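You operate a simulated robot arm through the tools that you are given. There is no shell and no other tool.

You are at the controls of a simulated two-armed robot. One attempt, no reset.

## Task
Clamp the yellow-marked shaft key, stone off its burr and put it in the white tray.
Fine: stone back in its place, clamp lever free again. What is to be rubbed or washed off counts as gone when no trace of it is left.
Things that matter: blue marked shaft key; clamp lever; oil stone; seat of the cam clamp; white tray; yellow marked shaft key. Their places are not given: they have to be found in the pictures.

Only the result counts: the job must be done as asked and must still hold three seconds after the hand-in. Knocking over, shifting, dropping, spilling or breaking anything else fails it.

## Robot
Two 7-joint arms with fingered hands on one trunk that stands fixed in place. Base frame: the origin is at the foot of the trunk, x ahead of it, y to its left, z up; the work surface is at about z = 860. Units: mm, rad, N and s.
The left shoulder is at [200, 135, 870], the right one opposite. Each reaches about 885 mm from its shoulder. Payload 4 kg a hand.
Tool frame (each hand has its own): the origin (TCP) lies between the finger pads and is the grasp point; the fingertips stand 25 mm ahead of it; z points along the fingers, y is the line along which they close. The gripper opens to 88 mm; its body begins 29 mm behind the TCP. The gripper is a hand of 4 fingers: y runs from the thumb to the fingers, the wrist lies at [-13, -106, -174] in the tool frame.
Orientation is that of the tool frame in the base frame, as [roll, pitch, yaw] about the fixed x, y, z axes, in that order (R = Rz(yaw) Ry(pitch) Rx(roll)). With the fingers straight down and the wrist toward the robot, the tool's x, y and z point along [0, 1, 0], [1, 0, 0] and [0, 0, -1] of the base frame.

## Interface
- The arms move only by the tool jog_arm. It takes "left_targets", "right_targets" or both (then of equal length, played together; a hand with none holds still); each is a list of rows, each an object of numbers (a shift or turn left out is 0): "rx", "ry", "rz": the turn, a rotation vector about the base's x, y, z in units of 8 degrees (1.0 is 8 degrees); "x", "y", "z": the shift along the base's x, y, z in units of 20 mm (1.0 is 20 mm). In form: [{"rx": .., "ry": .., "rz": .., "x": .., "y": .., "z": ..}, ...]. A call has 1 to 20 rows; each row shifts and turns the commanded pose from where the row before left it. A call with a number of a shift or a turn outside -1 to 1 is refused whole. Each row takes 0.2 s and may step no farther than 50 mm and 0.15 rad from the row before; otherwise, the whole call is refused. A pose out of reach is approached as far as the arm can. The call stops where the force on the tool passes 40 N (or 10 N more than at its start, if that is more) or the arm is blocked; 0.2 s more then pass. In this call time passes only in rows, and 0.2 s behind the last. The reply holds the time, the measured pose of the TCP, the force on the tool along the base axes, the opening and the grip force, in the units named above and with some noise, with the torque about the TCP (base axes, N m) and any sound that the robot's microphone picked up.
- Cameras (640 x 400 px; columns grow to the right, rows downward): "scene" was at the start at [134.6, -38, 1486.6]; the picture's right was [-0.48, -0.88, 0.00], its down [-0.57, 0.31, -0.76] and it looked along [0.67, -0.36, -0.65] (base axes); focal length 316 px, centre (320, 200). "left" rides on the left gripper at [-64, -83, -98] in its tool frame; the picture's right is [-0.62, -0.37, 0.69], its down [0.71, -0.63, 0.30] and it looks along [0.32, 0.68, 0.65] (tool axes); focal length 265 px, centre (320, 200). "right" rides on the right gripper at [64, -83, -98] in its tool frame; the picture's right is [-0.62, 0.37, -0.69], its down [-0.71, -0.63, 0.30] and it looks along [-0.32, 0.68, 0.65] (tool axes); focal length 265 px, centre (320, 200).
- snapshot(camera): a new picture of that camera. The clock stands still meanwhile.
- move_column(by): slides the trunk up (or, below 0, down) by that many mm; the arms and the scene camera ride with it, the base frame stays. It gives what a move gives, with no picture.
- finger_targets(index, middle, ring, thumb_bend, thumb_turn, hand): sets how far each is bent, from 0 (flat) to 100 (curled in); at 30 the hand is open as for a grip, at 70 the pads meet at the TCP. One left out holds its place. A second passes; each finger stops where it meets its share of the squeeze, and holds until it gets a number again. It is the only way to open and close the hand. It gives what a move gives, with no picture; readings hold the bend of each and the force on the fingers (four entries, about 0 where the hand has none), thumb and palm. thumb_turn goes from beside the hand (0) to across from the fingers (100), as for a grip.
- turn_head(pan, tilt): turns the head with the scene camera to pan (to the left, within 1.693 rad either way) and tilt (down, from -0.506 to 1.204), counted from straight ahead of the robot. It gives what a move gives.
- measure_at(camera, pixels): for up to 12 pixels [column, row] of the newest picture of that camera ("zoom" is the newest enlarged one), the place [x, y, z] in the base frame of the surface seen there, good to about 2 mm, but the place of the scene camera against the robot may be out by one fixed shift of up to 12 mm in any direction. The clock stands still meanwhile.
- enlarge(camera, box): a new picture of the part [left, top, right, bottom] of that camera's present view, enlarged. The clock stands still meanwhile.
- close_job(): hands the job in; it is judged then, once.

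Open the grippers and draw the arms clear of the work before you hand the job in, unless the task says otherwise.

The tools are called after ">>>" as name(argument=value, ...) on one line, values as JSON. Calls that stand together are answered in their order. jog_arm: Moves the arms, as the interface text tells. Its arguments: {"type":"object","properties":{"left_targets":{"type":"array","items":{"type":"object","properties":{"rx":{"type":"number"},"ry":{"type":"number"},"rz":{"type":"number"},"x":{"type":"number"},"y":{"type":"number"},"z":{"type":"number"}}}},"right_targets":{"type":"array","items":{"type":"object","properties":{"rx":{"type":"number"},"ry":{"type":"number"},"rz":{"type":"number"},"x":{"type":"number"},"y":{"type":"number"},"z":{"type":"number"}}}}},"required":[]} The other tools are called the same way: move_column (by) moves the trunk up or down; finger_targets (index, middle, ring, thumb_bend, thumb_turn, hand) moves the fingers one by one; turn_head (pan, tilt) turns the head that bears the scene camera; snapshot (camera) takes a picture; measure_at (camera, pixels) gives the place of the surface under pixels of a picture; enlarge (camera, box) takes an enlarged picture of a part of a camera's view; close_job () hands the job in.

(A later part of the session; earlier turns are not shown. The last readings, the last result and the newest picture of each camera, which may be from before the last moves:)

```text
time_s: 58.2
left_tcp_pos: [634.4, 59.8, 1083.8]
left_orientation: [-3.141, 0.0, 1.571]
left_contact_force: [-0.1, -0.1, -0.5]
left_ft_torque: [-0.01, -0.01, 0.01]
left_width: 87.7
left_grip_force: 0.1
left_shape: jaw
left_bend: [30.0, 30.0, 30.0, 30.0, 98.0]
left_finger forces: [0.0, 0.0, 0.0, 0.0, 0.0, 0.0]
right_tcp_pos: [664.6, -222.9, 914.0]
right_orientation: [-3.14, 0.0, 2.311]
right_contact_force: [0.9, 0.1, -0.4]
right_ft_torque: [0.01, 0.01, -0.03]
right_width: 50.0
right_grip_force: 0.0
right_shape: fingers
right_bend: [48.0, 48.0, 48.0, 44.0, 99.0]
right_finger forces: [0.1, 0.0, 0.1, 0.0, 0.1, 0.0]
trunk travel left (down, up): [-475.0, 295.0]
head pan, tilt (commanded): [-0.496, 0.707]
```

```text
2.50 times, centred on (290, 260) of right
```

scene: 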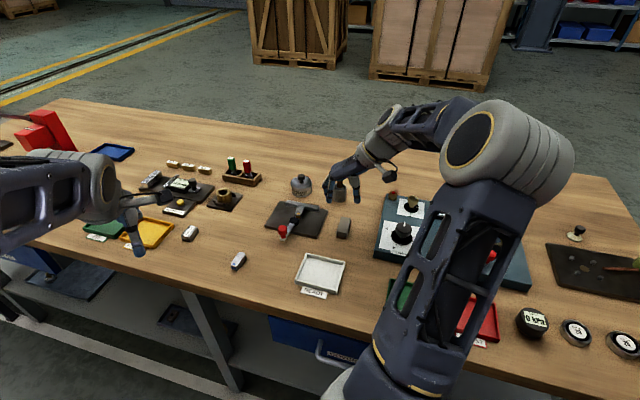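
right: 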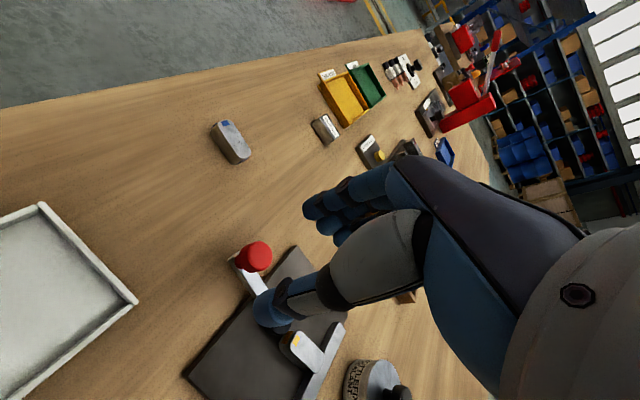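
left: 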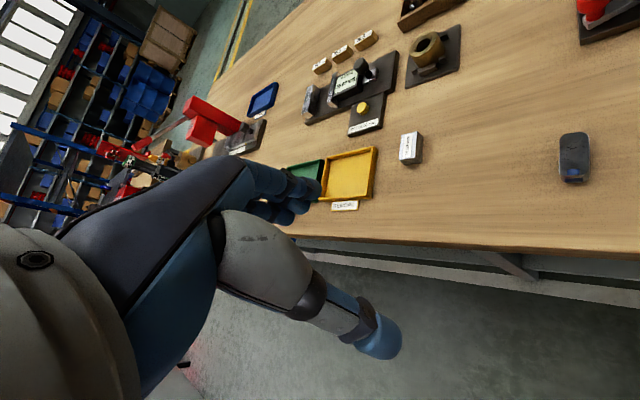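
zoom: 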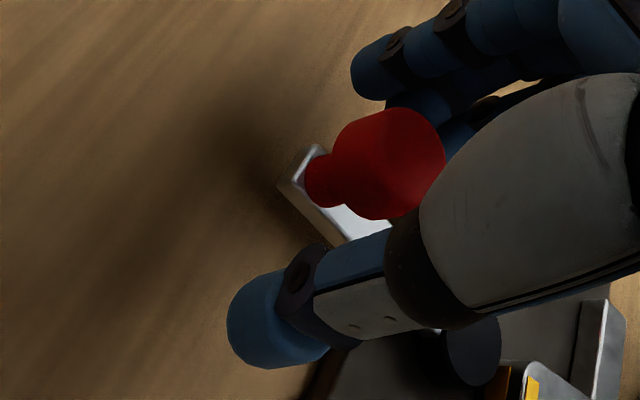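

The knob is caged. I swing clockwise (thumb pushing) the first 30° and watch the force.

>>> jog_arm(right_targets=[{"x": 0.275, "y": 0.21, "rz": -0.75}, {"x": 0.29, "y": 0.175, "rz": -0.75}, {"x": 0.308, "y": 0.15, "rz": -0.75}, {"x": 0.322, "y": 0.115, "rz": -0.75}, {"x": 0.33, "y": 0.08, "rz": -0.75}])

>>> enlarge(camera="right", box=[210, 180, 370, 340])

```text
time_s: 59.4
left_tcp_pos: [634.8, 59.7, 1084.7]
left_orientation: [3.141, 0.001, 1.569]
left_contact_force: [-0.2, 0.0, 0.3]
left_ft_torque: [0.04, 0.0, 0.0]
left_width: 87.8
left_grip_force: 0.0
left_shape: jaw
left_bend: [30.0, 30.0, 30.0, 30.0, 98.0]
left_finger forces: [0.0, 0.1, 0.0, 0.1, 0.1, 0.0]
right_tcp_pos: [695.0, -210.8, 915.7]
right_orientation: [-3.141, 0.0, 1.784]
right_contact_force: [-1.6, -0.2, -0.4]
right_ft_torque: [0.01, -0.01, -0.05]
right_width: 51.9
right_grip_force: 1.0
right_shape: fingers
right_bend: [48.0, 48.0, 48.0, 43.0, 99.0]
right_finger forces: [0.1, 0.0, 0.0, 0.1, 1.3, 0.0]
trunk travel left (down, up): [-475.0, 295.0]
head pan, tilt (commanded): [-0.496, 0.707]
```

```text
2.50 times, centred on (290, 260) of right
```

zoom: 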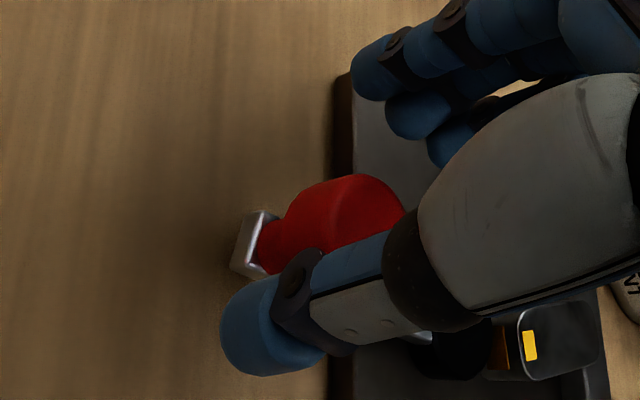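

The lever follows with ~1.6 N; it moves freely. I continue clockwise another 42° along the arc.

>>> jog_arm(right_targets=[{"x": 0.34, "y": 0.045, "rz": -0.75}, {"x": 0.34, "y": 0.01, "rz": -0.75}, {"x": 0.34, "y": -0.025, "rz": -0.75}, {"x": 0.335, "y": -0.065, "rz": -0.75}, {"x": 0.33, "y": -0.095, "rz": -0.75}, {"x": 0.315, "y": -0.13, "rz": -0.75}, {"x": 0.3, "y": -0.165, "rz": -0.75}])

>>> enlarge(camera="right", box=[210, 180, 370, 340])

```text
time_s: 61.0
left_tcp_pos: [633.8, 60.3, 1084.6]
left_orientation: [3.141, -0.001, 1.571]
left_contact_force: [-0.3, 0.3, 0.0]
left_ft_torque: [0.0, 0.0, -0.03]
left_width: 87.8
left_grip_force: 0.0
left_shape: jaw
left_bend: [30.0, 30.0, 30.0, 30.0, 98.0]
left_finger forces: [0.0, 0.0, 0.0, 0.0, 0.1, 0.0]
right_tcp_pos: [742.8, -217.1, 913.3]
right_orientation: [3.141, 0.0, 1.049]
right_contact_force: [-1.4, 1.6, 0.3]
right_ft_torque: [-0.01, 0.03, -0.06]
right_width: 52.2
right_grip_force: 0.5
right_shape: fingers
right_bend: [48.0, 48.0, 48.0, 43.0, 99.0]
right_finger forces: [0.0, 0.0, 0.0, 0.0, 1.9, 0.0]
trunk travel left (down, up): [-475.0, 295.0]
head pan, tilt (commanded): [-0.496, 0.707]
```

```text
2.50 times, centred on (290, 260) of right
```

zoom: 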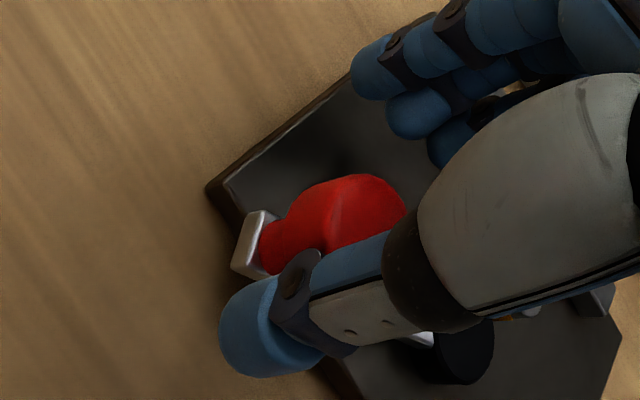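

The lever is back to about 72°. I push the last ~12° to its original free position, watching for the stop.

>>> jog_arm(right_targets=[{"x": 0.28, "y": -0.19, "rz": -0.75}, {"x": 0.13, "y": -0.105, "rz": -0.38}, {"x": 0.13, "y": -0.115, "rz": -0.37}])

>>> enlarge(camera="right", box=[210, 180, 370, 340])

```text
time_s: 61.8
left_tcp_pos: [634.4, 59.8, 1085.1]
left_orientation: [-3.141, -0.001, 1.572]
left_contact_force: [0.4, 0.4, 0.5]
left_ft_torque: [-0.01, -0.03, 0.0]
left_width: 87.6
left_grip_force: 0.1
left_shape: jaw
left_bend: [30.0, 30.0, 30.0, 30.0, 98.0]
left_finger forces: [0.0, 0.1, 0.0, 0.0, 0.0, 0.0]
right_tcp_pos: [754.1, -225.6, 914.8]
right_orientation: [-3.14, 0.001, 0.841]
right_contact_force: [-0.6, 3.1, 1.3]
right_ft_torque: [0.03, 0.0, -0.05]
right_width: 52.1
right_grip_force: 0.8
right_shape: fingers
right_bend: [48.0, 48.0, 48.0, 43.0, 99.0]
right_finger forces: [0.0, 0.1, 0.0, 0.1, 2.3, 0.0]
trunk travel left (down, up): [-475.0, 295.0]
head pan, tilt (commanded): [-0.496, 0.707]
```

```text
2.50 times, centred on (290, 260) of right
```

zoom: 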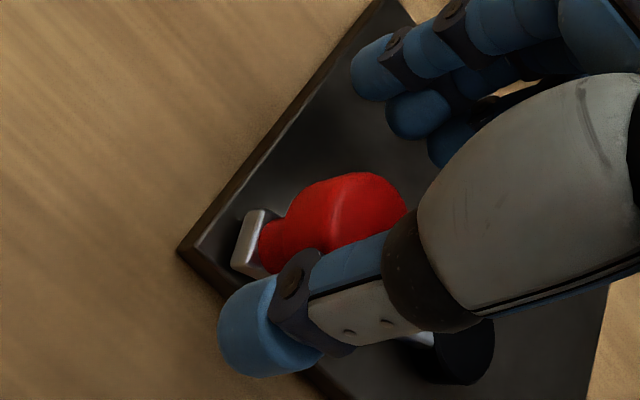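

The lever should be at its original ~60° now. I back off the thumb a little and rise to check.

>>> jog_arm(right_targets=[{"x": -0.26, "y": 0.22, "rz": 0.75}, {"x": -0.2, "y": 0.14, "rz": 0.5}, {"z": 0.6}, {"z": 0.9}, {"z": 1.0}, {"z": 1.0}, {"z": 1.0}])

>>> snapshot(camera="right")

>>> measure_at(camera="right", pixels=[[236, 256], [230, 262], [246, 258], [237, 270], [252, 266], [245, 285], [240, 262], [225, 280]])

```text
time_s: 63.4
left_tcp_pos: [634.0, 60.1, 1084.0]
left_orientation: [3.14, 0.0, 1.57]
left_contact_force: [-0.7, -1.8, -0.6]
left_ft_torque: [-0.01, -0.01, 0.0]
left_width: 87.8
left_grip_force: 0.0
left_shape: jaw
left_bend: [30.0, 30.0, 30.0, 30.0, 98.0]
left_finger forces: [0.1, 0.0, 0.0, 0.0, 0.1, 0.0]
right_tcp_pos: [742.4, -218.1, 1005.2]
right_orientation: [-3.141, 0.0, 1.016]
right_contact_force: [0.0, -0.5, -0.3]
right_ft_torque: [-0.01, 0.03, 0.02]
right_width: 50.5
right_grip_force: 0.0
right_shape: fingers
right_bend: [48.0, 48.0, 48.0, 44.0, 99.0]
right_finger forces: [0.1, 0.0, 0.0, 0.0, 0.0, 0.0]
trunk travel left (down, up): [-475.0, 295.0]
head pan, tilt (commanded): [-0.496, 0.707]
```

```text
taken
```

right: 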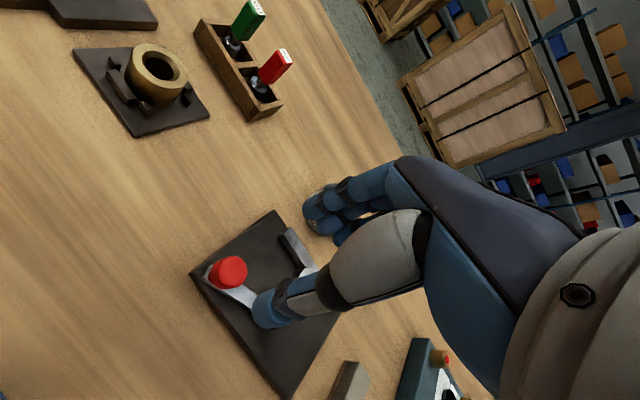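

```text
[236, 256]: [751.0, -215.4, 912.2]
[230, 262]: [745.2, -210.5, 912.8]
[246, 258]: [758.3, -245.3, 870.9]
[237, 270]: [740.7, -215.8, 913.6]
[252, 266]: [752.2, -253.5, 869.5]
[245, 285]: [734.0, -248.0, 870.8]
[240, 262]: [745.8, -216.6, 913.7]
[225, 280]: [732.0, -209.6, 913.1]
```

The lever is back near its first position. I zoom to compare the knob position with the initial one (≈[743,-215]).

>>> enlarge(camera="right", box=[180, 200, 340, 340])

>>> measure_at(camera="zoom", pixels=[[235, 200], [218, 205], [253, 200], [235, 172], [235, 228], [210, 195], [256, 215], [270, 270], [290, 285], [245, 262]])

```text
2.86 times, centred on (260, 270) of right
```

zoom: 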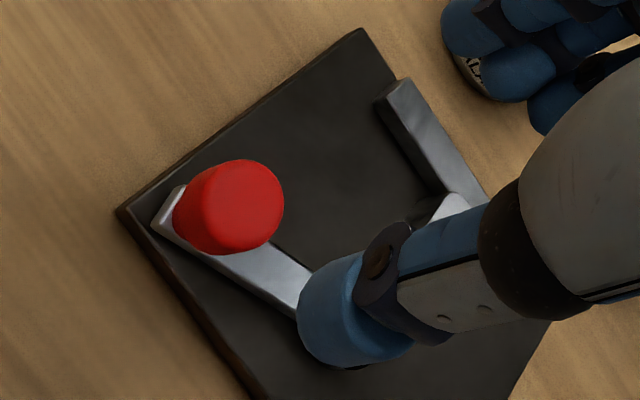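

```text
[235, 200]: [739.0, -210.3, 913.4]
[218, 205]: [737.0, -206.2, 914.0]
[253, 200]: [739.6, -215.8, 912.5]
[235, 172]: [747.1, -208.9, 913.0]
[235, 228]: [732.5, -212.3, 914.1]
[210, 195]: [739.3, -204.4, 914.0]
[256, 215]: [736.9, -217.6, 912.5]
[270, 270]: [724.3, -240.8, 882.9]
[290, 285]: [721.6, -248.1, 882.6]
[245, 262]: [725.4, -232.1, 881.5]
```

The knob sits ~5–6 mm (≈5°) short of its initial position. I go down around it again and push it the rest of the way to its stop.

>>> jog_arm(right_targets=[{"z": -0.9}, {"z": -1.0}, {"z": -1.0}, {"z": -0.9}, {"z": -0.5}, {"z": -0.2}])

>>> jog_arm(right_targets=[{"x": 0.2, "y": -0.14, "rz": -0.5}, {"x": 0.26, "y": -0.22, "rz": -0.75}, {"x": 0.12, "y": -0.12, "rz": -0.375}, {"x": 0.115, "y": -0.13, "rz": -0.375}])

```text
time_s: 64.8
left_tcp_pos: [634.8, 59.5, 1084.7]
left_orientation: [-3.141, 0.001, 1.571]
left_contact_force: [1.4, 0.3, 0.4]
left_ft_torque: [0.01, 0.02, 0.01]
left_width: 87.5
left_grip_force: 0.1
left_shape: jaw
left_bend: [30.0, 30.0, 30.0, 30.0, 98.0]
left_finger forces: [0.1, 0.1, 0.1, 0.0, 0.1, 0.1]
right_tcp_pos: [743.8, -218.0, 914.6]
right_orientation: [-3.141, 0.001, 1.015]
right_contact_force: [-0.6, 0.8, -0.4]
right_ft_torque: [-0.02, -0.02, 0.0]
right_width: 50.6
right_grip_force: 0.1
right_shape: fingers
right_bend: [48.0, 48.0, 48.0, 44.0, 99.0]
right_finger forces: [0.0, 0.0, 0.0, 0.1, 0.0, 0.1]
trunk travel left (down, up): [-475.0, 295.0]
head pan, tilt (commanded): [-0.496, 0.707]
```

```text
time_s: 65.8
left_tcp_pos: [634.1, 59.4, 1084.9]
left_orientation: [3.141, -0.001, 1.57]
left_contact_force: [-0.2, -0.1, 0.1]
left_ft_torque: [-0.03, 0.0, -0.02]
left_width: 87.6
left_grip_force: 0.0
left_shape: jaw
left_bend: [30.0, 30.0, 30.0, 30.0, 98.0]
left_finger forces: [0.1, 0.0, 0.0, 0.1, 0.0, 0.1]
right_tcp_pos: [756.9, -230.9, 913.0]
right_orientation: [-3.14, 0.0, 0.738]
right_contact_force: [-4.7, 3.4, 0.9]
right_ft_torque: [-0.02, 0.0, 0.06]
right_width: 55.4
right_grip_force: 2.9
right_shape: fingers
right_bend: [48.0, 48.0, 48.0, 40.0, 100.0]
right_finger forces: [0.1, 0.1, 0.0, 0.1, 5.4, 0.0]
trunk travel left (down, up): [-475.0, 295.0]
head pan, tilt (commanded): [-0.496, 0.707]
```

The thumb now meets 5.4 N resistance, suggesting the stop. One more small push to confirm.

>>> jog_arm(right_targets=[{"x": 0.11, "y": -0.13, "rz": -0.375}])

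>>> enlarge(camera="right", box=[210, 180, 370, 340])

```text
time_s: 66.2
left_tcp_pos: [634.2, 65.9, 1080.1]
left_orientation: [-3.132, -0.007, 1.579]
left_contact_force: [-0.1, 1.8, -1.2]
left_ft_torque: [-0.21, -0.15, -0.32]
left_width: 87.6
left_grip_force: 0.0
left_shape: jaw
left_bend: [30.0, 30.0, 30.0, 30.0, 98.0]
left_finger forces: [0.0, 0.0, 0.0, 0.0, 0.1, 0.0]
right_tcp_pos: [759.8, -233.4, 914.8]
right_orientation: [-3.138, -0.001, 0.687]
right_contact_force: [-5.9, 5.1, -1.3]
right_ft_torque: [-0.03, 0.03, 0.03]
right_width: 58.5
right_grip_force: 3.3
right_shape: fingers
right_bend: [48.0, 48.0, 48.0, 38.0, 99.0]
right_finger forces: [0.1, 0.0, 0.1, 0.0, 6.9, 0.0]
trunk travel left (down, up): [-475.0, 295.0]
head pan, tilt (commanded): [-0.496, 0.707]
stopped in row 1 (left hand): the force on the tool passed its limit at 46 N (the readings are from after the stop); the commanded pose is now the measured one
```

```text
2.50 times, centred on (290, 260) of right
```

zoom: 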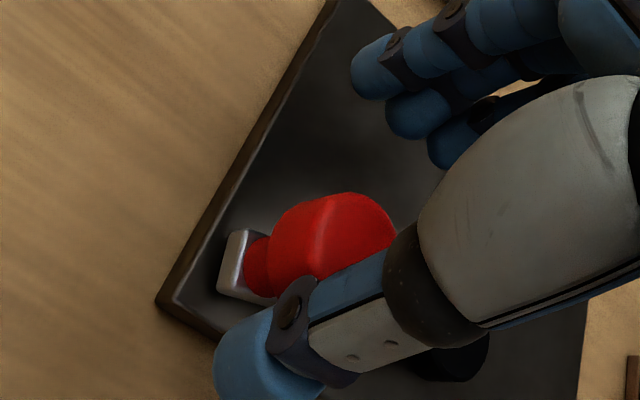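

The right arm brushed the left hand (46 N on the left tool). The knob is at its stop anyway; I back the right hand off at once and move the left hand away to the left.

>>> snapshot(camera="scene")

>>> snapshot(camera="left")

```text
taken
```

scene: 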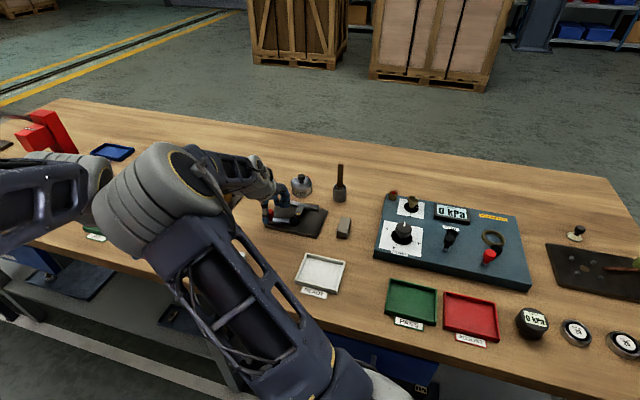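

```text
taken
```

left: 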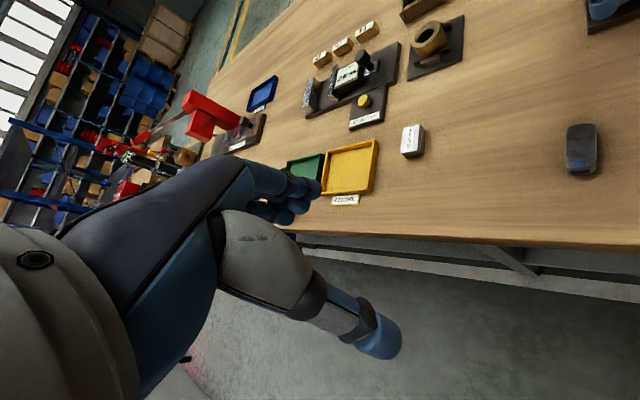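

The right elbow swung against the left wrist. I move the left hand away (left, back, up) first while the right hand holds still.

>>> jog_arm(left_targets=[{"y": 0.6}, {"y": 0.8, "z": 0.2}, {"x": -0.3, "y": 0.8, "z": 0.3}, {"x": -0.4, "y": 0.8, "z": 0.3}, {"x": -0.4, "y": 0.8, "z": 0.3}, {"x": -0.4, "y": 0.8, "z": 0.3}, {"x": -0.4, "y": 0.8, "z": 0.3}])

>>> snapshot(camera="scene")

```text
time_s: 67.8
left_tcp_pos: [596.0, 172.3, 1113.2]
left_orientation: [-3.133, -0.005, 1.577]
left_contact_force: [0.0, 0.2, 0.0]
left_ft_torque: [0.03, 0.01, -0.01]
left_width: 87.6
left_grip_force: 0.0
left_shape: jaw
left_bend: [30.0, 30.0, 30.0, 30.0, 98.0]
left_finger forces: [0.0, 0.0, 0.0, 0.0, 0.1, 0.0]
right_tcp_pos: [759.9, -233.4, 914.2]
right_orientation: [-3.14, -0.001, 0.687]
right_contact_force: [-6.9, 6.5, -2.7]
right_ft_torque: [-0.05, -0.05, 0.04]
right_width: 59.2
right_grip_force: 4.2
right_shape: fingers
right_bend: [48.0, 48.0, 48.0, 38.0, 99.0]
right_finger forces: [0.0, 0.0, 0.0, 0.0, 8.3, 0.0]
trunk travel left (down, up): [-475.0, 295.0]
head pan, tilt (commanded): [-0.496, 0.707]
```

```text
taken
```

scene: 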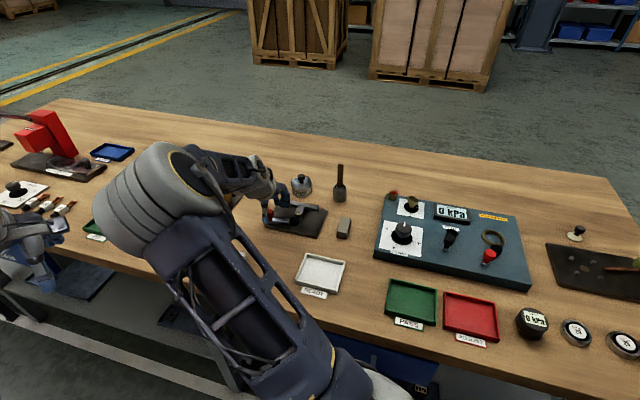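

The left hand is clear. The thumb still presses the knob against its stop with ~8 N; I back off counter-clockwise and rise.

>>> jog_arm(right_targets=[{"x": -0.11, "y": 0.13, "rz": 0.375}, {"x": -0.115, "y": 0.13, "rz": 0.375}, {"x": -0.12, "y": 0.12, "rz": 0.375}, {"x": -0.2, "y": 0.17, "rz": 0.6}, {"z": 0.6}, {"z": 0.9}, {"z": 1.0}, {"z": 1.0}, {"z": 1.0}])

>>> enlarge(camera="right", box=[180, 200, 340, 340])

>>> measure_at(camera="zoom", pixels=[[235, 200], [218, 205], [253, 200], [235, 172], [235, 228], [210, 195], [256, 215], [270, 270], [290, 285], [245, 262]])

```text
time_s: 69.8
left_tcp_pos: [597.2, 172.7, 1111.4]
left_orientation: [-3.132, -0.004, 1.58]
left_contact_force: [0.0, 0.0, 0.5]
left_ft_torque: [0.0, -0.02, 0.0]
left_width: 87.8
left_grip_force: 0.0
left_shape: jaw
left_bend: [30.0, 30.0, 30.0, 30.0, 98.0]
left_finger forces: [0.0, 0.0, 0.0, 0.0, 0.1, 0.0]
right_tcp_pos: [750.3, -223.2, 1003.3]
right_orientation: [-3.139, -0.001, 0.927]
right_contact_force: [-0.1, -0.7, -0.4]
right_ft_torque: [-0.01, -0.03, 0.0]
right_width: 50.4
right_grip_force: 0.0
right_shape: fingers
right_bend: [48.0, 48.0, 48.0, 44.0, 99.0]
right_finger forces: [0.1, 0.1, 0.1, 0.0, 0.0, 0.1]
trunk travel left (down, up): [-475.0, 295.0]
head pan, tilt (commanded): [-0.496, 0.707]
```

```text
2.86 times, centred on (260, 270) of right
```

zoom: 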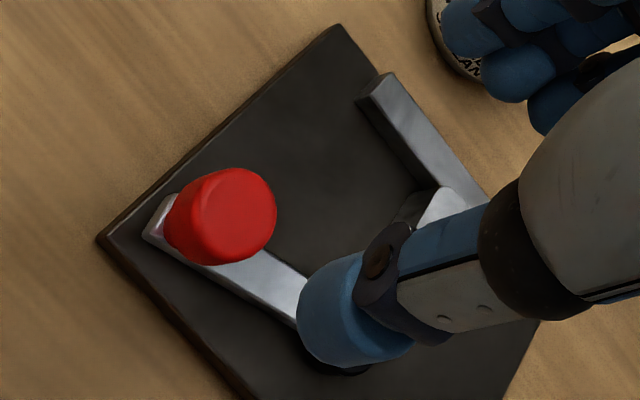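

```text
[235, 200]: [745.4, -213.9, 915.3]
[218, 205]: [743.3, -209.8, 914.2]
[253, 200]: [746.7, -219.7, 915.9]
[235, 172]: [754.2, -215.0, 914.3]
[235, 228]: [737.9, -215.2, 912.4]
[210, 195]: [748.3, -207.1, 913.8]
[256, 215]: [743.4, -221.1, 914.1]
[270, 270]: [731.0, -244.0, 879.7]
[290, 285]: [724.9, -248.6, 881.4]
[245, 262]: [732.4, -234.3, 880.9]
```

The knob is back at ≈[742.5,-214.5], its initial position, so the clamp is free. I turn the hand back (+82°) above the key for picking it up.

>>> jog_arm(right_targets=[{"x": -0.075, "y": -0.318, "rz": 0.853}, {"x": -0.075, "y": -0.318, "rz": 0.853}, {"x": -0.075, "y": -0.318, "rz": 0.853}, {"x": -0.075, "y": -0.318, "rz": 0.853}, {"x": -0.075, "y": -0.318, "rz": 0.853}, {"x": -0.075, "y": -0.318, "rz": 0.853}, {"x": -0.075, "y": -0.318, "rz": 0.853}, {"x": -0.075, "y": -0.318, "rz": 0.853}, {"x": -0.075, "y": -0.318, "rz": 0.853}, {"x": -0.075, "y": -0.318, "rz": 0.853}, {"x": -0.075, "y": -0.318, "rz": 0.853}, {"x": -0.075, "y": -0.318, "rz": 0.853}])

>>> snapshot(camera="right")

>>> enlarge(camera="right", box=[190, 220, 310, 320])

```text
time_s: 72.4
left_tcp_pos: [597.1, 171.2, 1113.0]
left_orientation: [-3.132, -0.006, 1.581]
left_contact_force: [0.7, -0.3, 0.1]
left_ft_torque: [-0.02, -0.01, 0.01]
left_width: 87.7
left_grip_force: 0.0
left_shape: jaw
left_bend: [30.0, 30.0, 30.0, 30.0, 98.0]
left_finger forces: [0.1, 0.0, 0.1, 0.1, 0.0, 0.0]
right_tcp_pos: [729.5, -298.5, 1006.3]
right_orientation: [-3.141, -0.003, 2.357]
right_contact_force: [-1.2, -0.5, 0.6]
right_ft_torque: [-0.02, 0.0, 0.0]
right_width: 50.3
right_grip_force: 0.0
right_shape: fingers
right_bend: [48.0, 48.0, 48.0, 44.0, 99.0]
right_finger forces: [0.1, 0.0, 0.0, 0.0, 0.1, 0.0]
trunk travel left (down, up): [-475.0, 295.0]
head pan, tilt (commanded): [-0.496, 0.707]
```

```text
taken
```

right: 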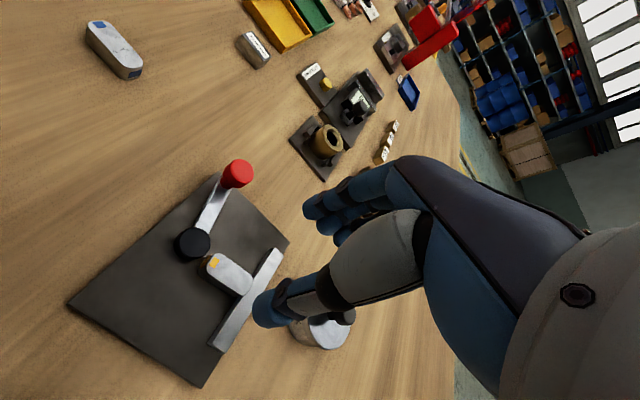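

```text
4.00 times, centred on (250, 270) of right
```

zoom: 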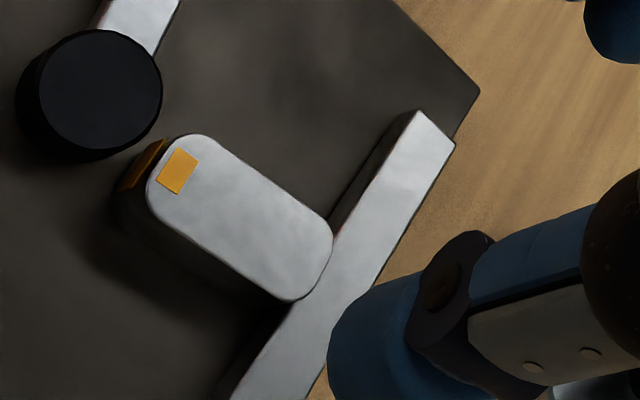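

The key is in the seat against the fence, top clean. I measure its edges for the pick.

>>> measure_at(camera="zoom", pixels=[[215, 142], [255, 165], [295, 195], [322, 220], [155, 210], [195, 238], [235, 265], [275, 290], [152, 180], [328, 255], [240, 215], [300, 290]])

```text
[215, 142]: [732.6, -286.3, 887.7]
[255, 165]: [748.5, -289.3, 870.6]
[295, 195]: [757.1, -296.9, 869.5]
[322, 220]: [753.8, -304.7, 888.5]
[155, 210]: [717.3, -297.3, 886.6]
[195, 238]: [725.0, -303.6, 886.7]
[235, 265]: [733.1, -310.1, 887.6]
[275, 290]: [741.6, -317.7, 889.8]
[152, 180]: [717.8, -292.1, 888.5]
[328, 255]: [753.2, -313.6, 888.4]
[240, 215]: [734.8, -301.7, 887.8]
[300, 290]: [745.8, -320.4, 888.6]
```

The key's centre is at n≈734, u≈−307, angle ≈−41°. I turn the hand +8.5°, shift to TCP ≈[735,-293] and descend in two stages.

>>> jog_arm(right_targets=[{"x": 0.1, "y": 0.14, "rz": 0.53}, {"x": 0.105, "y": 0.14, "rz": 0.53}, {"z": -0.9}, {"z": -0.9}, {"z": -0.9}, {"z": -0.9}])

>>> enlarge(camera="right", box=[210, 180, 350, 340])

>>> enlarge(camera="scene", box=[255, 180, 345, 245])

```text
time_s: 73.8
left_tcp_pos: [596.6, 172.8, 1112.5]
left_orientation: [-3.133, -0.006, 1.579]
left_contact_force: [-0.7, -0.4, 0.4]
left_ft_torque: [0.0, 0.0, 0.0]
left_width: 87.8
left_grip_force: 0.0
left_shape: jaw
left_bend: [30.0, 30.0, 30.0, 30.0, 98.0]
left_finger forces: [0.1, 0.1, 0.0, 0.1, 0.0, 0.0]
right_tcp_pos: [734.5, -292.1, 930.8]
right_orientation: [-3.141, -0.002, 2.504]
right_contact_force: [0.1, -0.6, 0.1]
right_ft_torque: [0.02, -0.05, 0.0]
right_width: 50.6
right_grip_force: 0.1
right_shape: fingers
right_bend: [48.0, 48.0, 48.0, 44.0, 99.0]
right_finger forces: [0.1, 0.0, 0.0, 0.1, 0.0, 0.1]
trunk travel left (down, up): [-475.0, 295.0]
head pan, tilt (commanded): [-0.496, 0.707]
```

```text
2.50 times, centred on (280, 260) of right
```

zoom: 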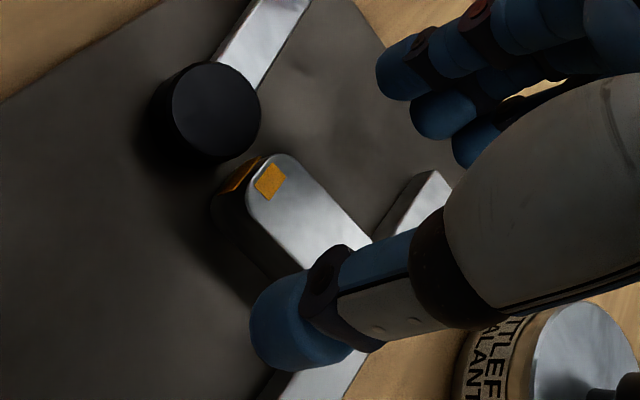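

```text
6.15 times, centred on (300, 212) of scene
```

zoom: 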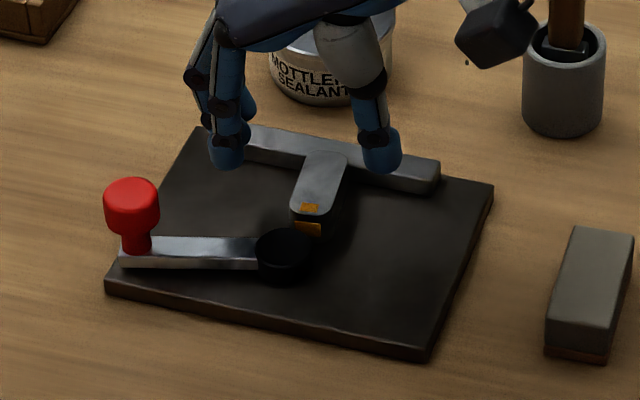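

The thumb and fingers straddle the key. I descend the remaining ~29 mm.

>>> jog_arm(right_targets=[{"z": -0.6}, {"z": -0.5}, {"z": -0.25}, {"z": -0.11}])

>>> enlarge(camera="right", box=[210, 180, 350, 340])

>>> enlarge(camera="scene", box=[255, 180, 345, 245])

```text
time_s: 74.8
left_tcp_pos: [596.7, 171.7, 1112.1]
left_orientation: [-3.133, -0.005, 1.578]
left_contact_force: [-0.2, 0.2, -0.4]
left_ft_torque: [-0.01, 0.0, 0.02]
left_width: 88.1
left_grip_force: 0.0
left_shape: jaw
left_bend: [30.0, 30.0, 30.0, 30.0, 98.0]
left_finger forces: [0.0, 0.0, 0.1, 0.1, 0.0, 0.0]
right_tcp_pos: [734.6, -295.0, 903.6]
right_orientation: [-3.141, -0.005, 2.504]
right_contact_force: [0.3, -0.4, 0.4]
right_ft_torque: [0.02, -0.01, 0.02]
right_width: 50.3
right_grip_force: 0.1
right_shape: fingers
right_bend: [48.0, 48.0, 48.0, 44.0, 99.0]
right_finger forces: [0.0, 0.0, 0.0, 0.0, 0.0, 0.0]
trunk travel left (down, up): [-475.0, 295.0]
head pan, tilt (commanded): [-0.496, 0.707]
```

```text
2.50 times, centred on (280, 260) of right
```

zoom: 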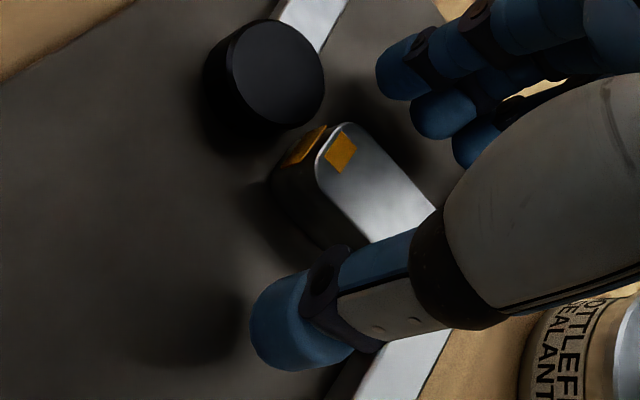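

```text
6.15 times, centred on (300, 212) of scene
```

zoom: 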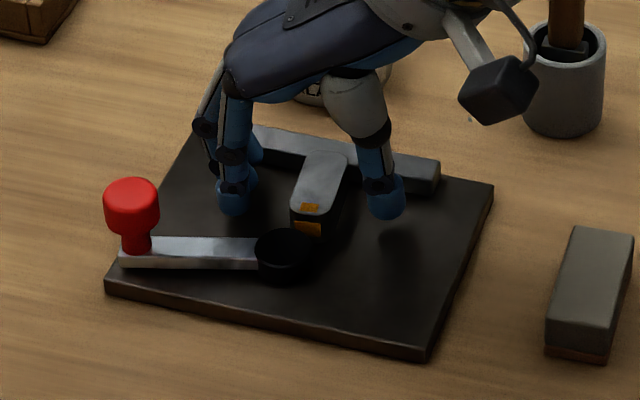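

No contact forces; the hand straddles the key. I close the grip.

>>> finger_targets(hand="right", index=72, middle=72, ring=72, thumb_bend=72)

>>> enlarge(camera="right", box=[210, 180, 350, 340])

>>> enlarge(camera="scene", box=[255, 180, 345, 245])

```text
time_s: 75.8
left_tcp_pos: [597.3, 172.0, 1112.8]
left_orientation: [-3.133, -0.004, 1.579]
left_contact_force: [0.2, -0.6, 0.0]
left_ft_torque: [0.02, 0.01, 0.0]
left_width: 87.9
left_grip_force: 0.0
left_shape: jaw
left_bend: [30.0, 30.0, 30.0, 30.0, 98.0]
left_finger forces: [0.0, 0.0, 0.0, 0.0, 0.0, 0.1]
right_tcp_pos: [733.5, -294.3, 903.4]
right_orientation: [-3.14, -0.004, 2.505]
right_contact_force: [-0.2, -0.4, 0.3]
right_ft_torque: [-0.02, 0.01, -0.01]
right_width: 13.7
right_grip_force: 10.1
right_shape: fingers
right_bend: [71.0, 71.0, 71.0, 60.0, 100.0]
right_finger forces: [5.1, 3.3, 1.8, 0.0, 10.4, 0.1]
trunk travel left (down, up): [-475.0, 295.0]
head pan, tilt (commanded): [-0.496, 0.707]
```

```text
2.50 times, centred on (280, 260) of right
```

zoom: 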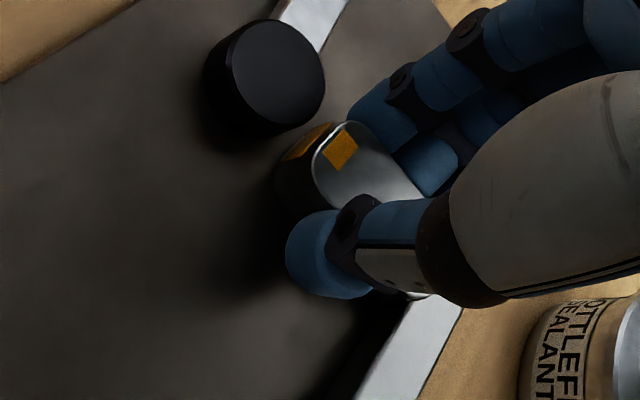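

```text
6.15 times, centred on (300, 212) of scene
```

zoom: 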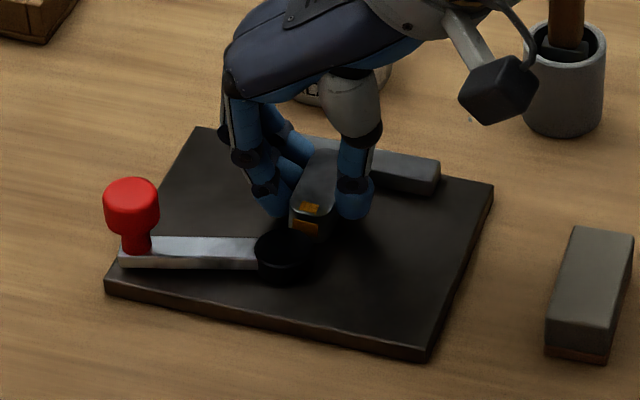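

Grip is ~10 N as before, all fingers in contact. I lift slowly straight up and check.

>>> jog_arm(right_targets=[{"z": 0.2}, {"z": 0.4}, {"z": 0.7}, {"z": 0.9}, {"z": 0.9}, {"z": 0.9}])

>>> snapshot(camera="right")

>>> enlarge(camera="scene", box=[255, 160, 365, 245])

```text
time_s: 77.2
left_tcp_pos: [597.4, 172.4, 1112.2]
left_orientation: [-3.133, -0.006, 1.579]
left_contact_force: [-0.7, -0.2, -0.1]
left_ft_torque: [-0.01, 0.01, 0.01]
left_width: 87.4
left_grip_force: 0.1
left_shape: jaw
left_bend: [30.0, 30.0, 30.0, 30.0, 98.0]
left_finger forces: [0.0, 0.1, 0.1, 0.0, 0.0, 0.1]
right_tcp_pos: [734.5, -296.3, 985.6]
right_orientation: [-3.141, -0.004, 2.505]
right_contact_force: [0.0, -0.4, -1.9]
right_ft_torque: [0.04, -0.01, -0.01]
right_width: 13.7
right_grip_force: 10.5
right_shape: fingers
right_bend: [71.0, 71.0, 71.0, 60.0, 100.0]
right_finger forces: [5.2, 3.4, 1.6, 0.0, 10.1, 0.0]
trunk travel left (down, up): [-475.0, 295.0]
head pan, tilt (commanded): [-0.496, 0.707]
```

```text
taken
```

right: 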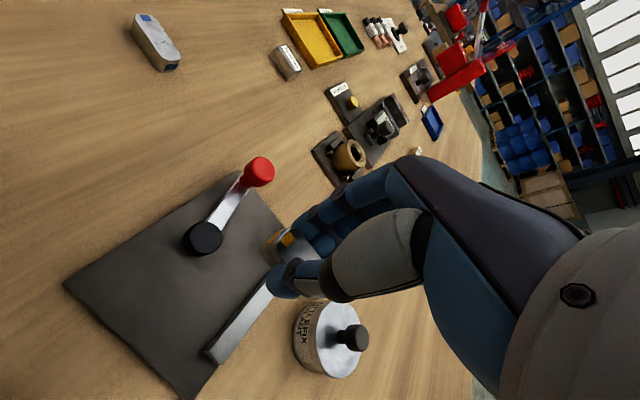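

```text
4.71 times, centred on (310, 202) of scene
```

zoom: 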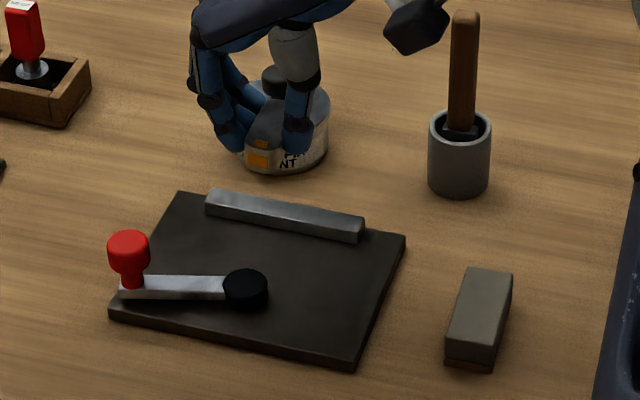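

The key is lifted and held. I carry it toward the white tray at about [536,-254], staying high.

>>> jog_arm(right_targets=[{"z": 0.8}, {"x": -0.9, "y": 0.18}, {"x": -0.9, "y": 0.18}, {"x": -0.9, "y": 0.18}, {"x": -0.9, "y": 0.18}, {"x": -0.9, "y": 0.18}, {"x": -0.9, "y": 0.18}, {"x": -0.9, "y": 0.18}, {"x": -0.9, "y": 0.18}, {"x": -0.9, "y": 0.18}, {"x": -0.9, "y": 0.18}])

>>> snapshot(camera="right")

>>> snapshot(camera="scene")

```text
time_s: 79.6
left_tcp_pos: [596.8, 172.4, 1112.3]
left_orientation: [-3.133, -0.006, 1.58]
left_contact_force: [0.2, -0.4, 0.0]
left_ft_torque: [0.0, -0.03, 0.02]
left_width: 87.6
left_grip_force: 0.0
left_shape: jaw
left_bend: [30.0, 30.0, 30.0, 30.0, 98.0]
left_finger forces: [0.0, 0.1, 0.1, 0.0, 0.1, 0.1]
right_tcp_pos: [553.6, -260.1, 999.6]
right_orientation: [-3.141, -0.002, 2.504]
right_contact_force: [0.4, 0.2, -1.1]
right_ft_torque: [0.02, 0.0, -0.02]
right_width: 13.6
right_grip_force: 10.4
right_shape: fingers
right_bend: [71.0, 71.0, 71.0, 60.0, 100.0]
right_finger forces: [5.1, 3.2, 1.5, 0.0, 10.2, 0.1]
trunk travel left (down, up): [-475.0, 295.0]
head pan, tilt (commanded): [-0.496, 0.707]
```

```text
taken
```

right: 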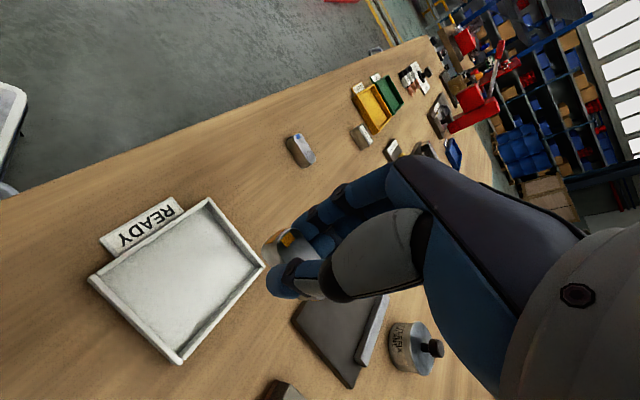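

```text
taken
```

scene: 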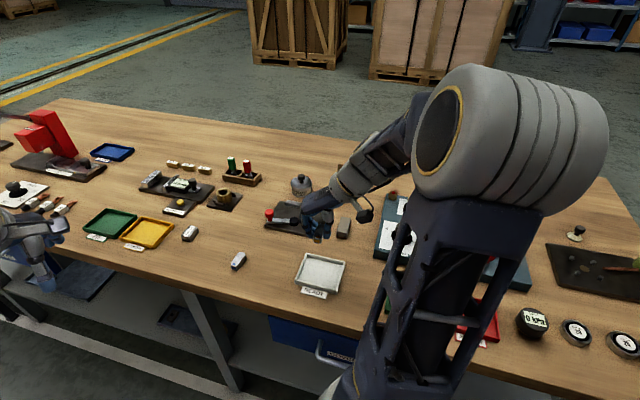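

The tray is fully visible in the right view, corners near (90,276), (209,200), (264,266), (178,362). I measure its corners and floor.

>>> measure_at(camera="right", pixels=[[92, 276], [209, 201], [262, 266], [179, 359], [180, 275], [120, 280], [205, 225], [245, 262], [180, 340], [150, 300], [220, 290], [100, 270]])

>>> enlarge(camera="right", box=[230, 200, 340, 310])

```text
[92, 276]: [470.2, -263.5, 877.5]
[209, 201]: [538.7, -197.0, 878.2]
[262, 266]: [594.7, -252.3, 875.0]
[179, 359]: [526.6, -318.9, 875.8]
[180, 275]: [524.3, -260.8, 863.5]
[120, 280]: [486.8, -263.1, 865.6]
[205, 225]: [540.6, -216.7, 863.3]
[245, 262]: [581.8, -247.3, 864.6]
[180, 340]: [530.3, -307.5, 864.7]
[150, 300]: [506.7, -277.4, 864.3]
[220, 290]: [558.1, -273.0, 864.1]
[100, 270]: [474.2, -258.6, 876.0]
```

```text
3.64 times, centred on (285, 255) of right
```

zoom: 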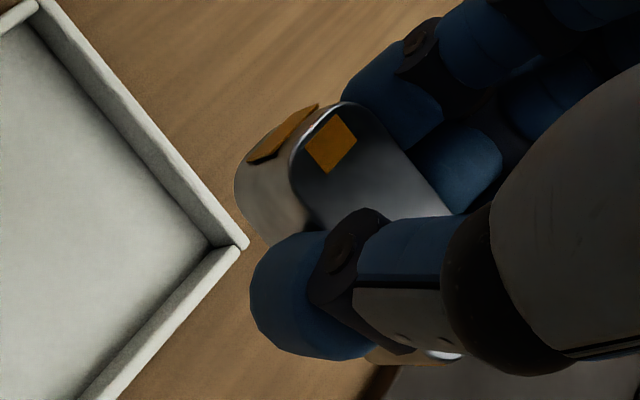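

Tray rim corners give centre ≈[532,-258], inner ~72×88 mm, floor z≈864, rim ≈877. I move to TCP [529,-254.6] and descend to just above the floor.

>>> jog_arm(right_targets=[{"x": -0.65, "y": 0.06}, {"x": -0.65, "y": 0.06}, {"z": -0.9}, {"z": -0.9}, {"z": -0.9}])

>>> enlarge(camera="right", box=[180, 170, 360, 350])

>>> enlarge(camera="scene", box=[270, 200, 390, 310])

```text
time_s: 80.8
left_tcp_pos: [597.1, 172.8, 1113.2]
left_orientation: [-3.133, -0.006, 1.58]
left_contact_force: [0.8, -1.0, 0.1]
left_ft_torque: [0.02, 0.06, -0.02]
left_width: 87.5
left_grip_force: 0.1
left_shape: jaw
left_bend: [30.0, 30.0, 30.0, 30.0, 98.0]
left_finger forces: [0.0, 0.0, 0.1, 0.0, 0.1, 0.1]
right_tcp_pos: [528.7, -255.6, 945.5]
right_orientation: [-3.141, -0.003, 2.504]
right_contact_force: [0.8, 0.4, -0.8]
right_ft_torque: [0.02, -0.02, 0.0]
right_width: 13.8
right_grip_force: 9.9
right_shape: fingers
right_bend: [71.0, 71.0, 71.0, 60.0, 100.0]
right_finger forces: [5.1, 3.2, 1.6, 0.1, 10.1, 0.1]
trunk travel left (down, up): [-475.0, 295.0]
head pan, tilt (commanded): [-0.496, 0.707]
```

```text
2.22 times, centred on (270, 260) of right
```

zoom: 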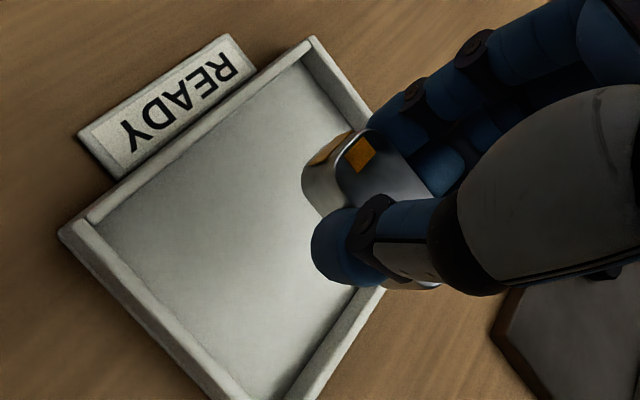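

```text
3.64 times, centred on (330, 255) of scene
```

zoom: 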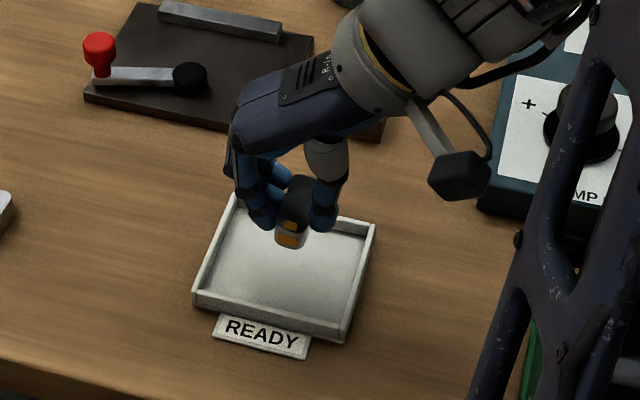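

The key hangs over the tray's interior. I descend to a few mm above the floor.

>>> jog_arm(right_targets=[{"z": -0.8}, {"z": -0.7}, {"z": -0.4}, {"z": -0.25}])

>>> enlarge(camera="right", box=[180, 170, 360, 350])

>>> enlarge(camera="scene", box=[280, 220, 370, 300])

```text
time_s: 81.8
left_tcp_pos: [596.2, 172.5, 1112.2]
left_orientation: [-3.132, -0.004, 1.581]
left_contact_force: [0.1, 0.4, -0.5]
left_ft_torque: [0.01, -0.03, -0.01]
left_width: 87.8
left_grip_force: 0.0
left_shape: jaw
left_bend: [30.0, 30.0, 30.0, 30.0, 98.0]
left_finger forces: [0.1, 0.1, 0.1, 0.0, 0.1, 0.0]
right_tcp_pos: [530.2, -256.7, 902.5]
right_orientation: [-3.138, -0.001, 2.506]
right_contact_force: [0.2, 0.4, -0.7]
right_ft_torque: [0.01, 0.04, -0.01]
right_width: 13.6
right_grip_force: 9.9
right_shape: fingers
right_bend: [71.0, 71.0, 71.0, 60.0, 100.0]
right_finger forces: [5.1, 3.2, 1.6, 0.0, 10.1, 0.0]
trunk travel left (down, up): [-475.0, 295.0]
head pan, tilt (commanded): [-0.496, 0.707]
```

```text
2.22 times, centred on (270, 260) of right
```

zoom: 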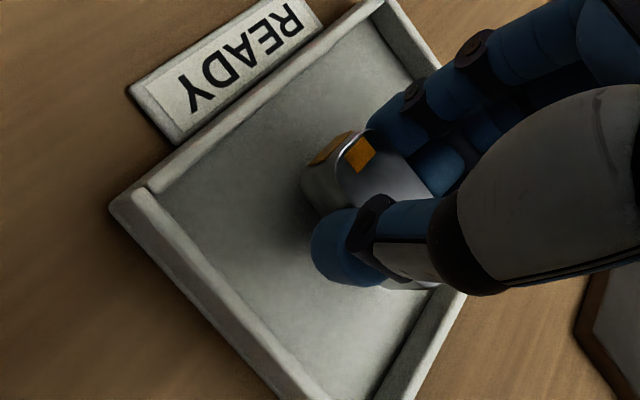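

```text
5.00 times, centred on (325, 260) of scene
```

zoom: 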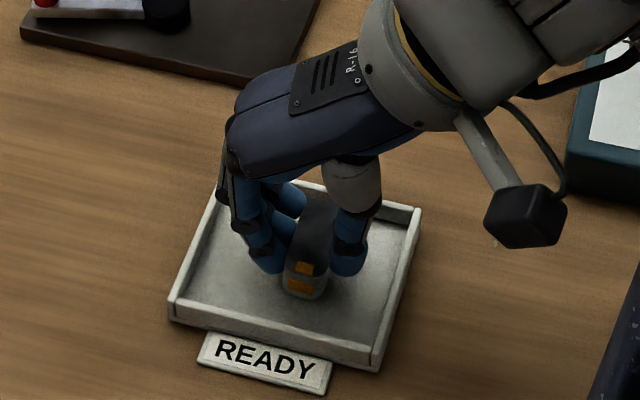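

The key is inside the tray, a few mm above the floor. I lower in small steps until contact.

>>> jog_arm(right_targets=[{"z": -0.1}, {"z": -0.06}])

>>> jog_arm(right_targets=[{"z": -0.05}])

```text
time_s: 82.4
left_tcp_pos: [598.2, 172.5, 1113.0]
left_orientation: [-3.132, -0.004, 1.579]
left_contact_force: [-0.7, 0.1, -0.6]
left_ft_torque: [0.01, -0.01, -0.01]
left_width: 87.2
left_grip_force: 0.1
left_shape: jaw
left_bend: [30.0, 30.0, 30.0, 30.0, 98.0]
left_finger forces: [0.0, 0.0, 0.0, 0.1, 0.1, 0.0]
right_tcp_pos: [529.7, -255.8, 899.4]
right_orientation: [-3.14, -0.004, 2.505]
right_contact_force: [0.2, 0.2, -1.0]
right_ft_torque: [0.0, 0.01, -0.02]
right_width: 14.0
right_grip_force: 10.4
right_shape: fingers
right_bend: [71.0, 71.0, 71.0, 60.0, 100.0]
right_finger forces: [5.1, 3.2, 1.6, 0.1, 10.2, 0.0]
trunk travel left (down, up): [-475.0, 295.0]
head pan, tilt (commanded): [-0.496, 0.707]
```

```text
time_s: 82.8
left_tcp_pos: [597.0, 173.5, 1112.5]
left_orientation: [-3.132, -0.006, 1.579]
left_contact_force: [-0.3, -0.6, -0.8]
left_ft_torque: [0.02, 0.01, -0.01]
left_width: 87.6
left_grip_force: 0.0
left_shape: jaw
left_bend: [30.0, 30.0, 30.0, 30.0, 98.0]
left_finger forces: [0.1, 0.1, 0.1, 0.0, 0.1, 0.1]
right_tcp_pos: [529.6, -257.5, 898.9]
right_orientation: [-3.141, -0.005, 2.504]
right_contact_force: [0.3, 0.4, -1.3]
right_ft_torque: [0.01, -0.02, 0.02]
right_width: 13.9
right_grip_force: 9.5
right_shape: fingers
right_bend: [71.0, 71.0, 71.0, 60.0, 100.0]
right_finger forces: [5.2, 3.2, 1.6, 0.0, 10.1, 0.0]
trunk travel left (down, up): [-475.0, 295.0]
head pan, tilt (commanded): [-0.496, 0.707]
```

Not yet on the floor (force −1.3 N). Another two small steps.

>>> jog_arm(right_targets=[{"z": -0.05}, {"z": -0.04}])

```text
time_s: 83.4
left_tcp_pos: [597.1, 172.8, 1112.9]
left_orientation: [-3.133, -0.005, 1.58]
left_contact_force: [0.0, -0.1, 0.8]
left_ft_torque: [0.02, 0.02, 0.02]
left_width: 87.7
left_grip_force: 0.2
left_shape: jaw
left_bend: [30.0, 30.0, 30.0, 30.0, 98.0]
left_finger forces: [0.1, 0.0, 0.0, 0.0, 0.1, 0.0]
right_tcp_pos: [528.0, -256.2, 897.6]
right_orientation: [-3.139, -0.001, 2.504]
right_contact_force: [0.3, -0.9, -0.6]
right_ft_torque: [0.0, -0.02, 0.0]
right_width: 13.7
right_grip_force: 9.8
right_shape: fingers
right_bend: [71.0, 71.0, 71.0, 60.0, 100.0]
right_finger forces: [5.2, 3.1, 1.7, 0.0, 9.9, 0.1]
trunk travel left (down, up): [-475.0, 295.0]
head pan, tilt (commanded): [-0.496, 0.707]
```

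Still about −0.6 N; I go down another 1–2 mm.

>>> jog_arm(right_targets=[{"z": -0.04}, {"z": -0.04}])

```text
time_s: 84.0
left_tcp_pos: [595.3, 172.1, 1112.3]
left_orientation: [-3.133, -0.005, 1.578]
left_contact_force: [0.2, -0.8, 0.0]
left_ft_torque: [0.0, 0.01, 0.0]
left_width: 87.6
left_grip_force: 0.2
left_shape: jaw
left_bend: [30.0, 30.0, 30.0, 30.0, 98.0]
left_finger forces: [0.0, 0.1, 0.0, 0.1, 0.1, 0.0]
right_tcp_pos: [529.0, -256.3, 894.7]
right_orientation: [3.141, -0.003, 2.505]
right_contact_force: [2.8, -0.3, 9.8]
right_ft_torque: [-0.06, 0.04, 0.01]
right_width: 13.7
right_grip_force: 11.5
right_shape: fingers
right_bend: [71.0, 71.0, 71.0, 61.0, 100.0]
right_finger forces: [6.0, 3.8, 2.4, 0.0, 10.9, 0.0]
trunk travel left (down, up): [-475.0, 295.0]
head pan, tilt (commanded): [-0.496, 0.707]
```

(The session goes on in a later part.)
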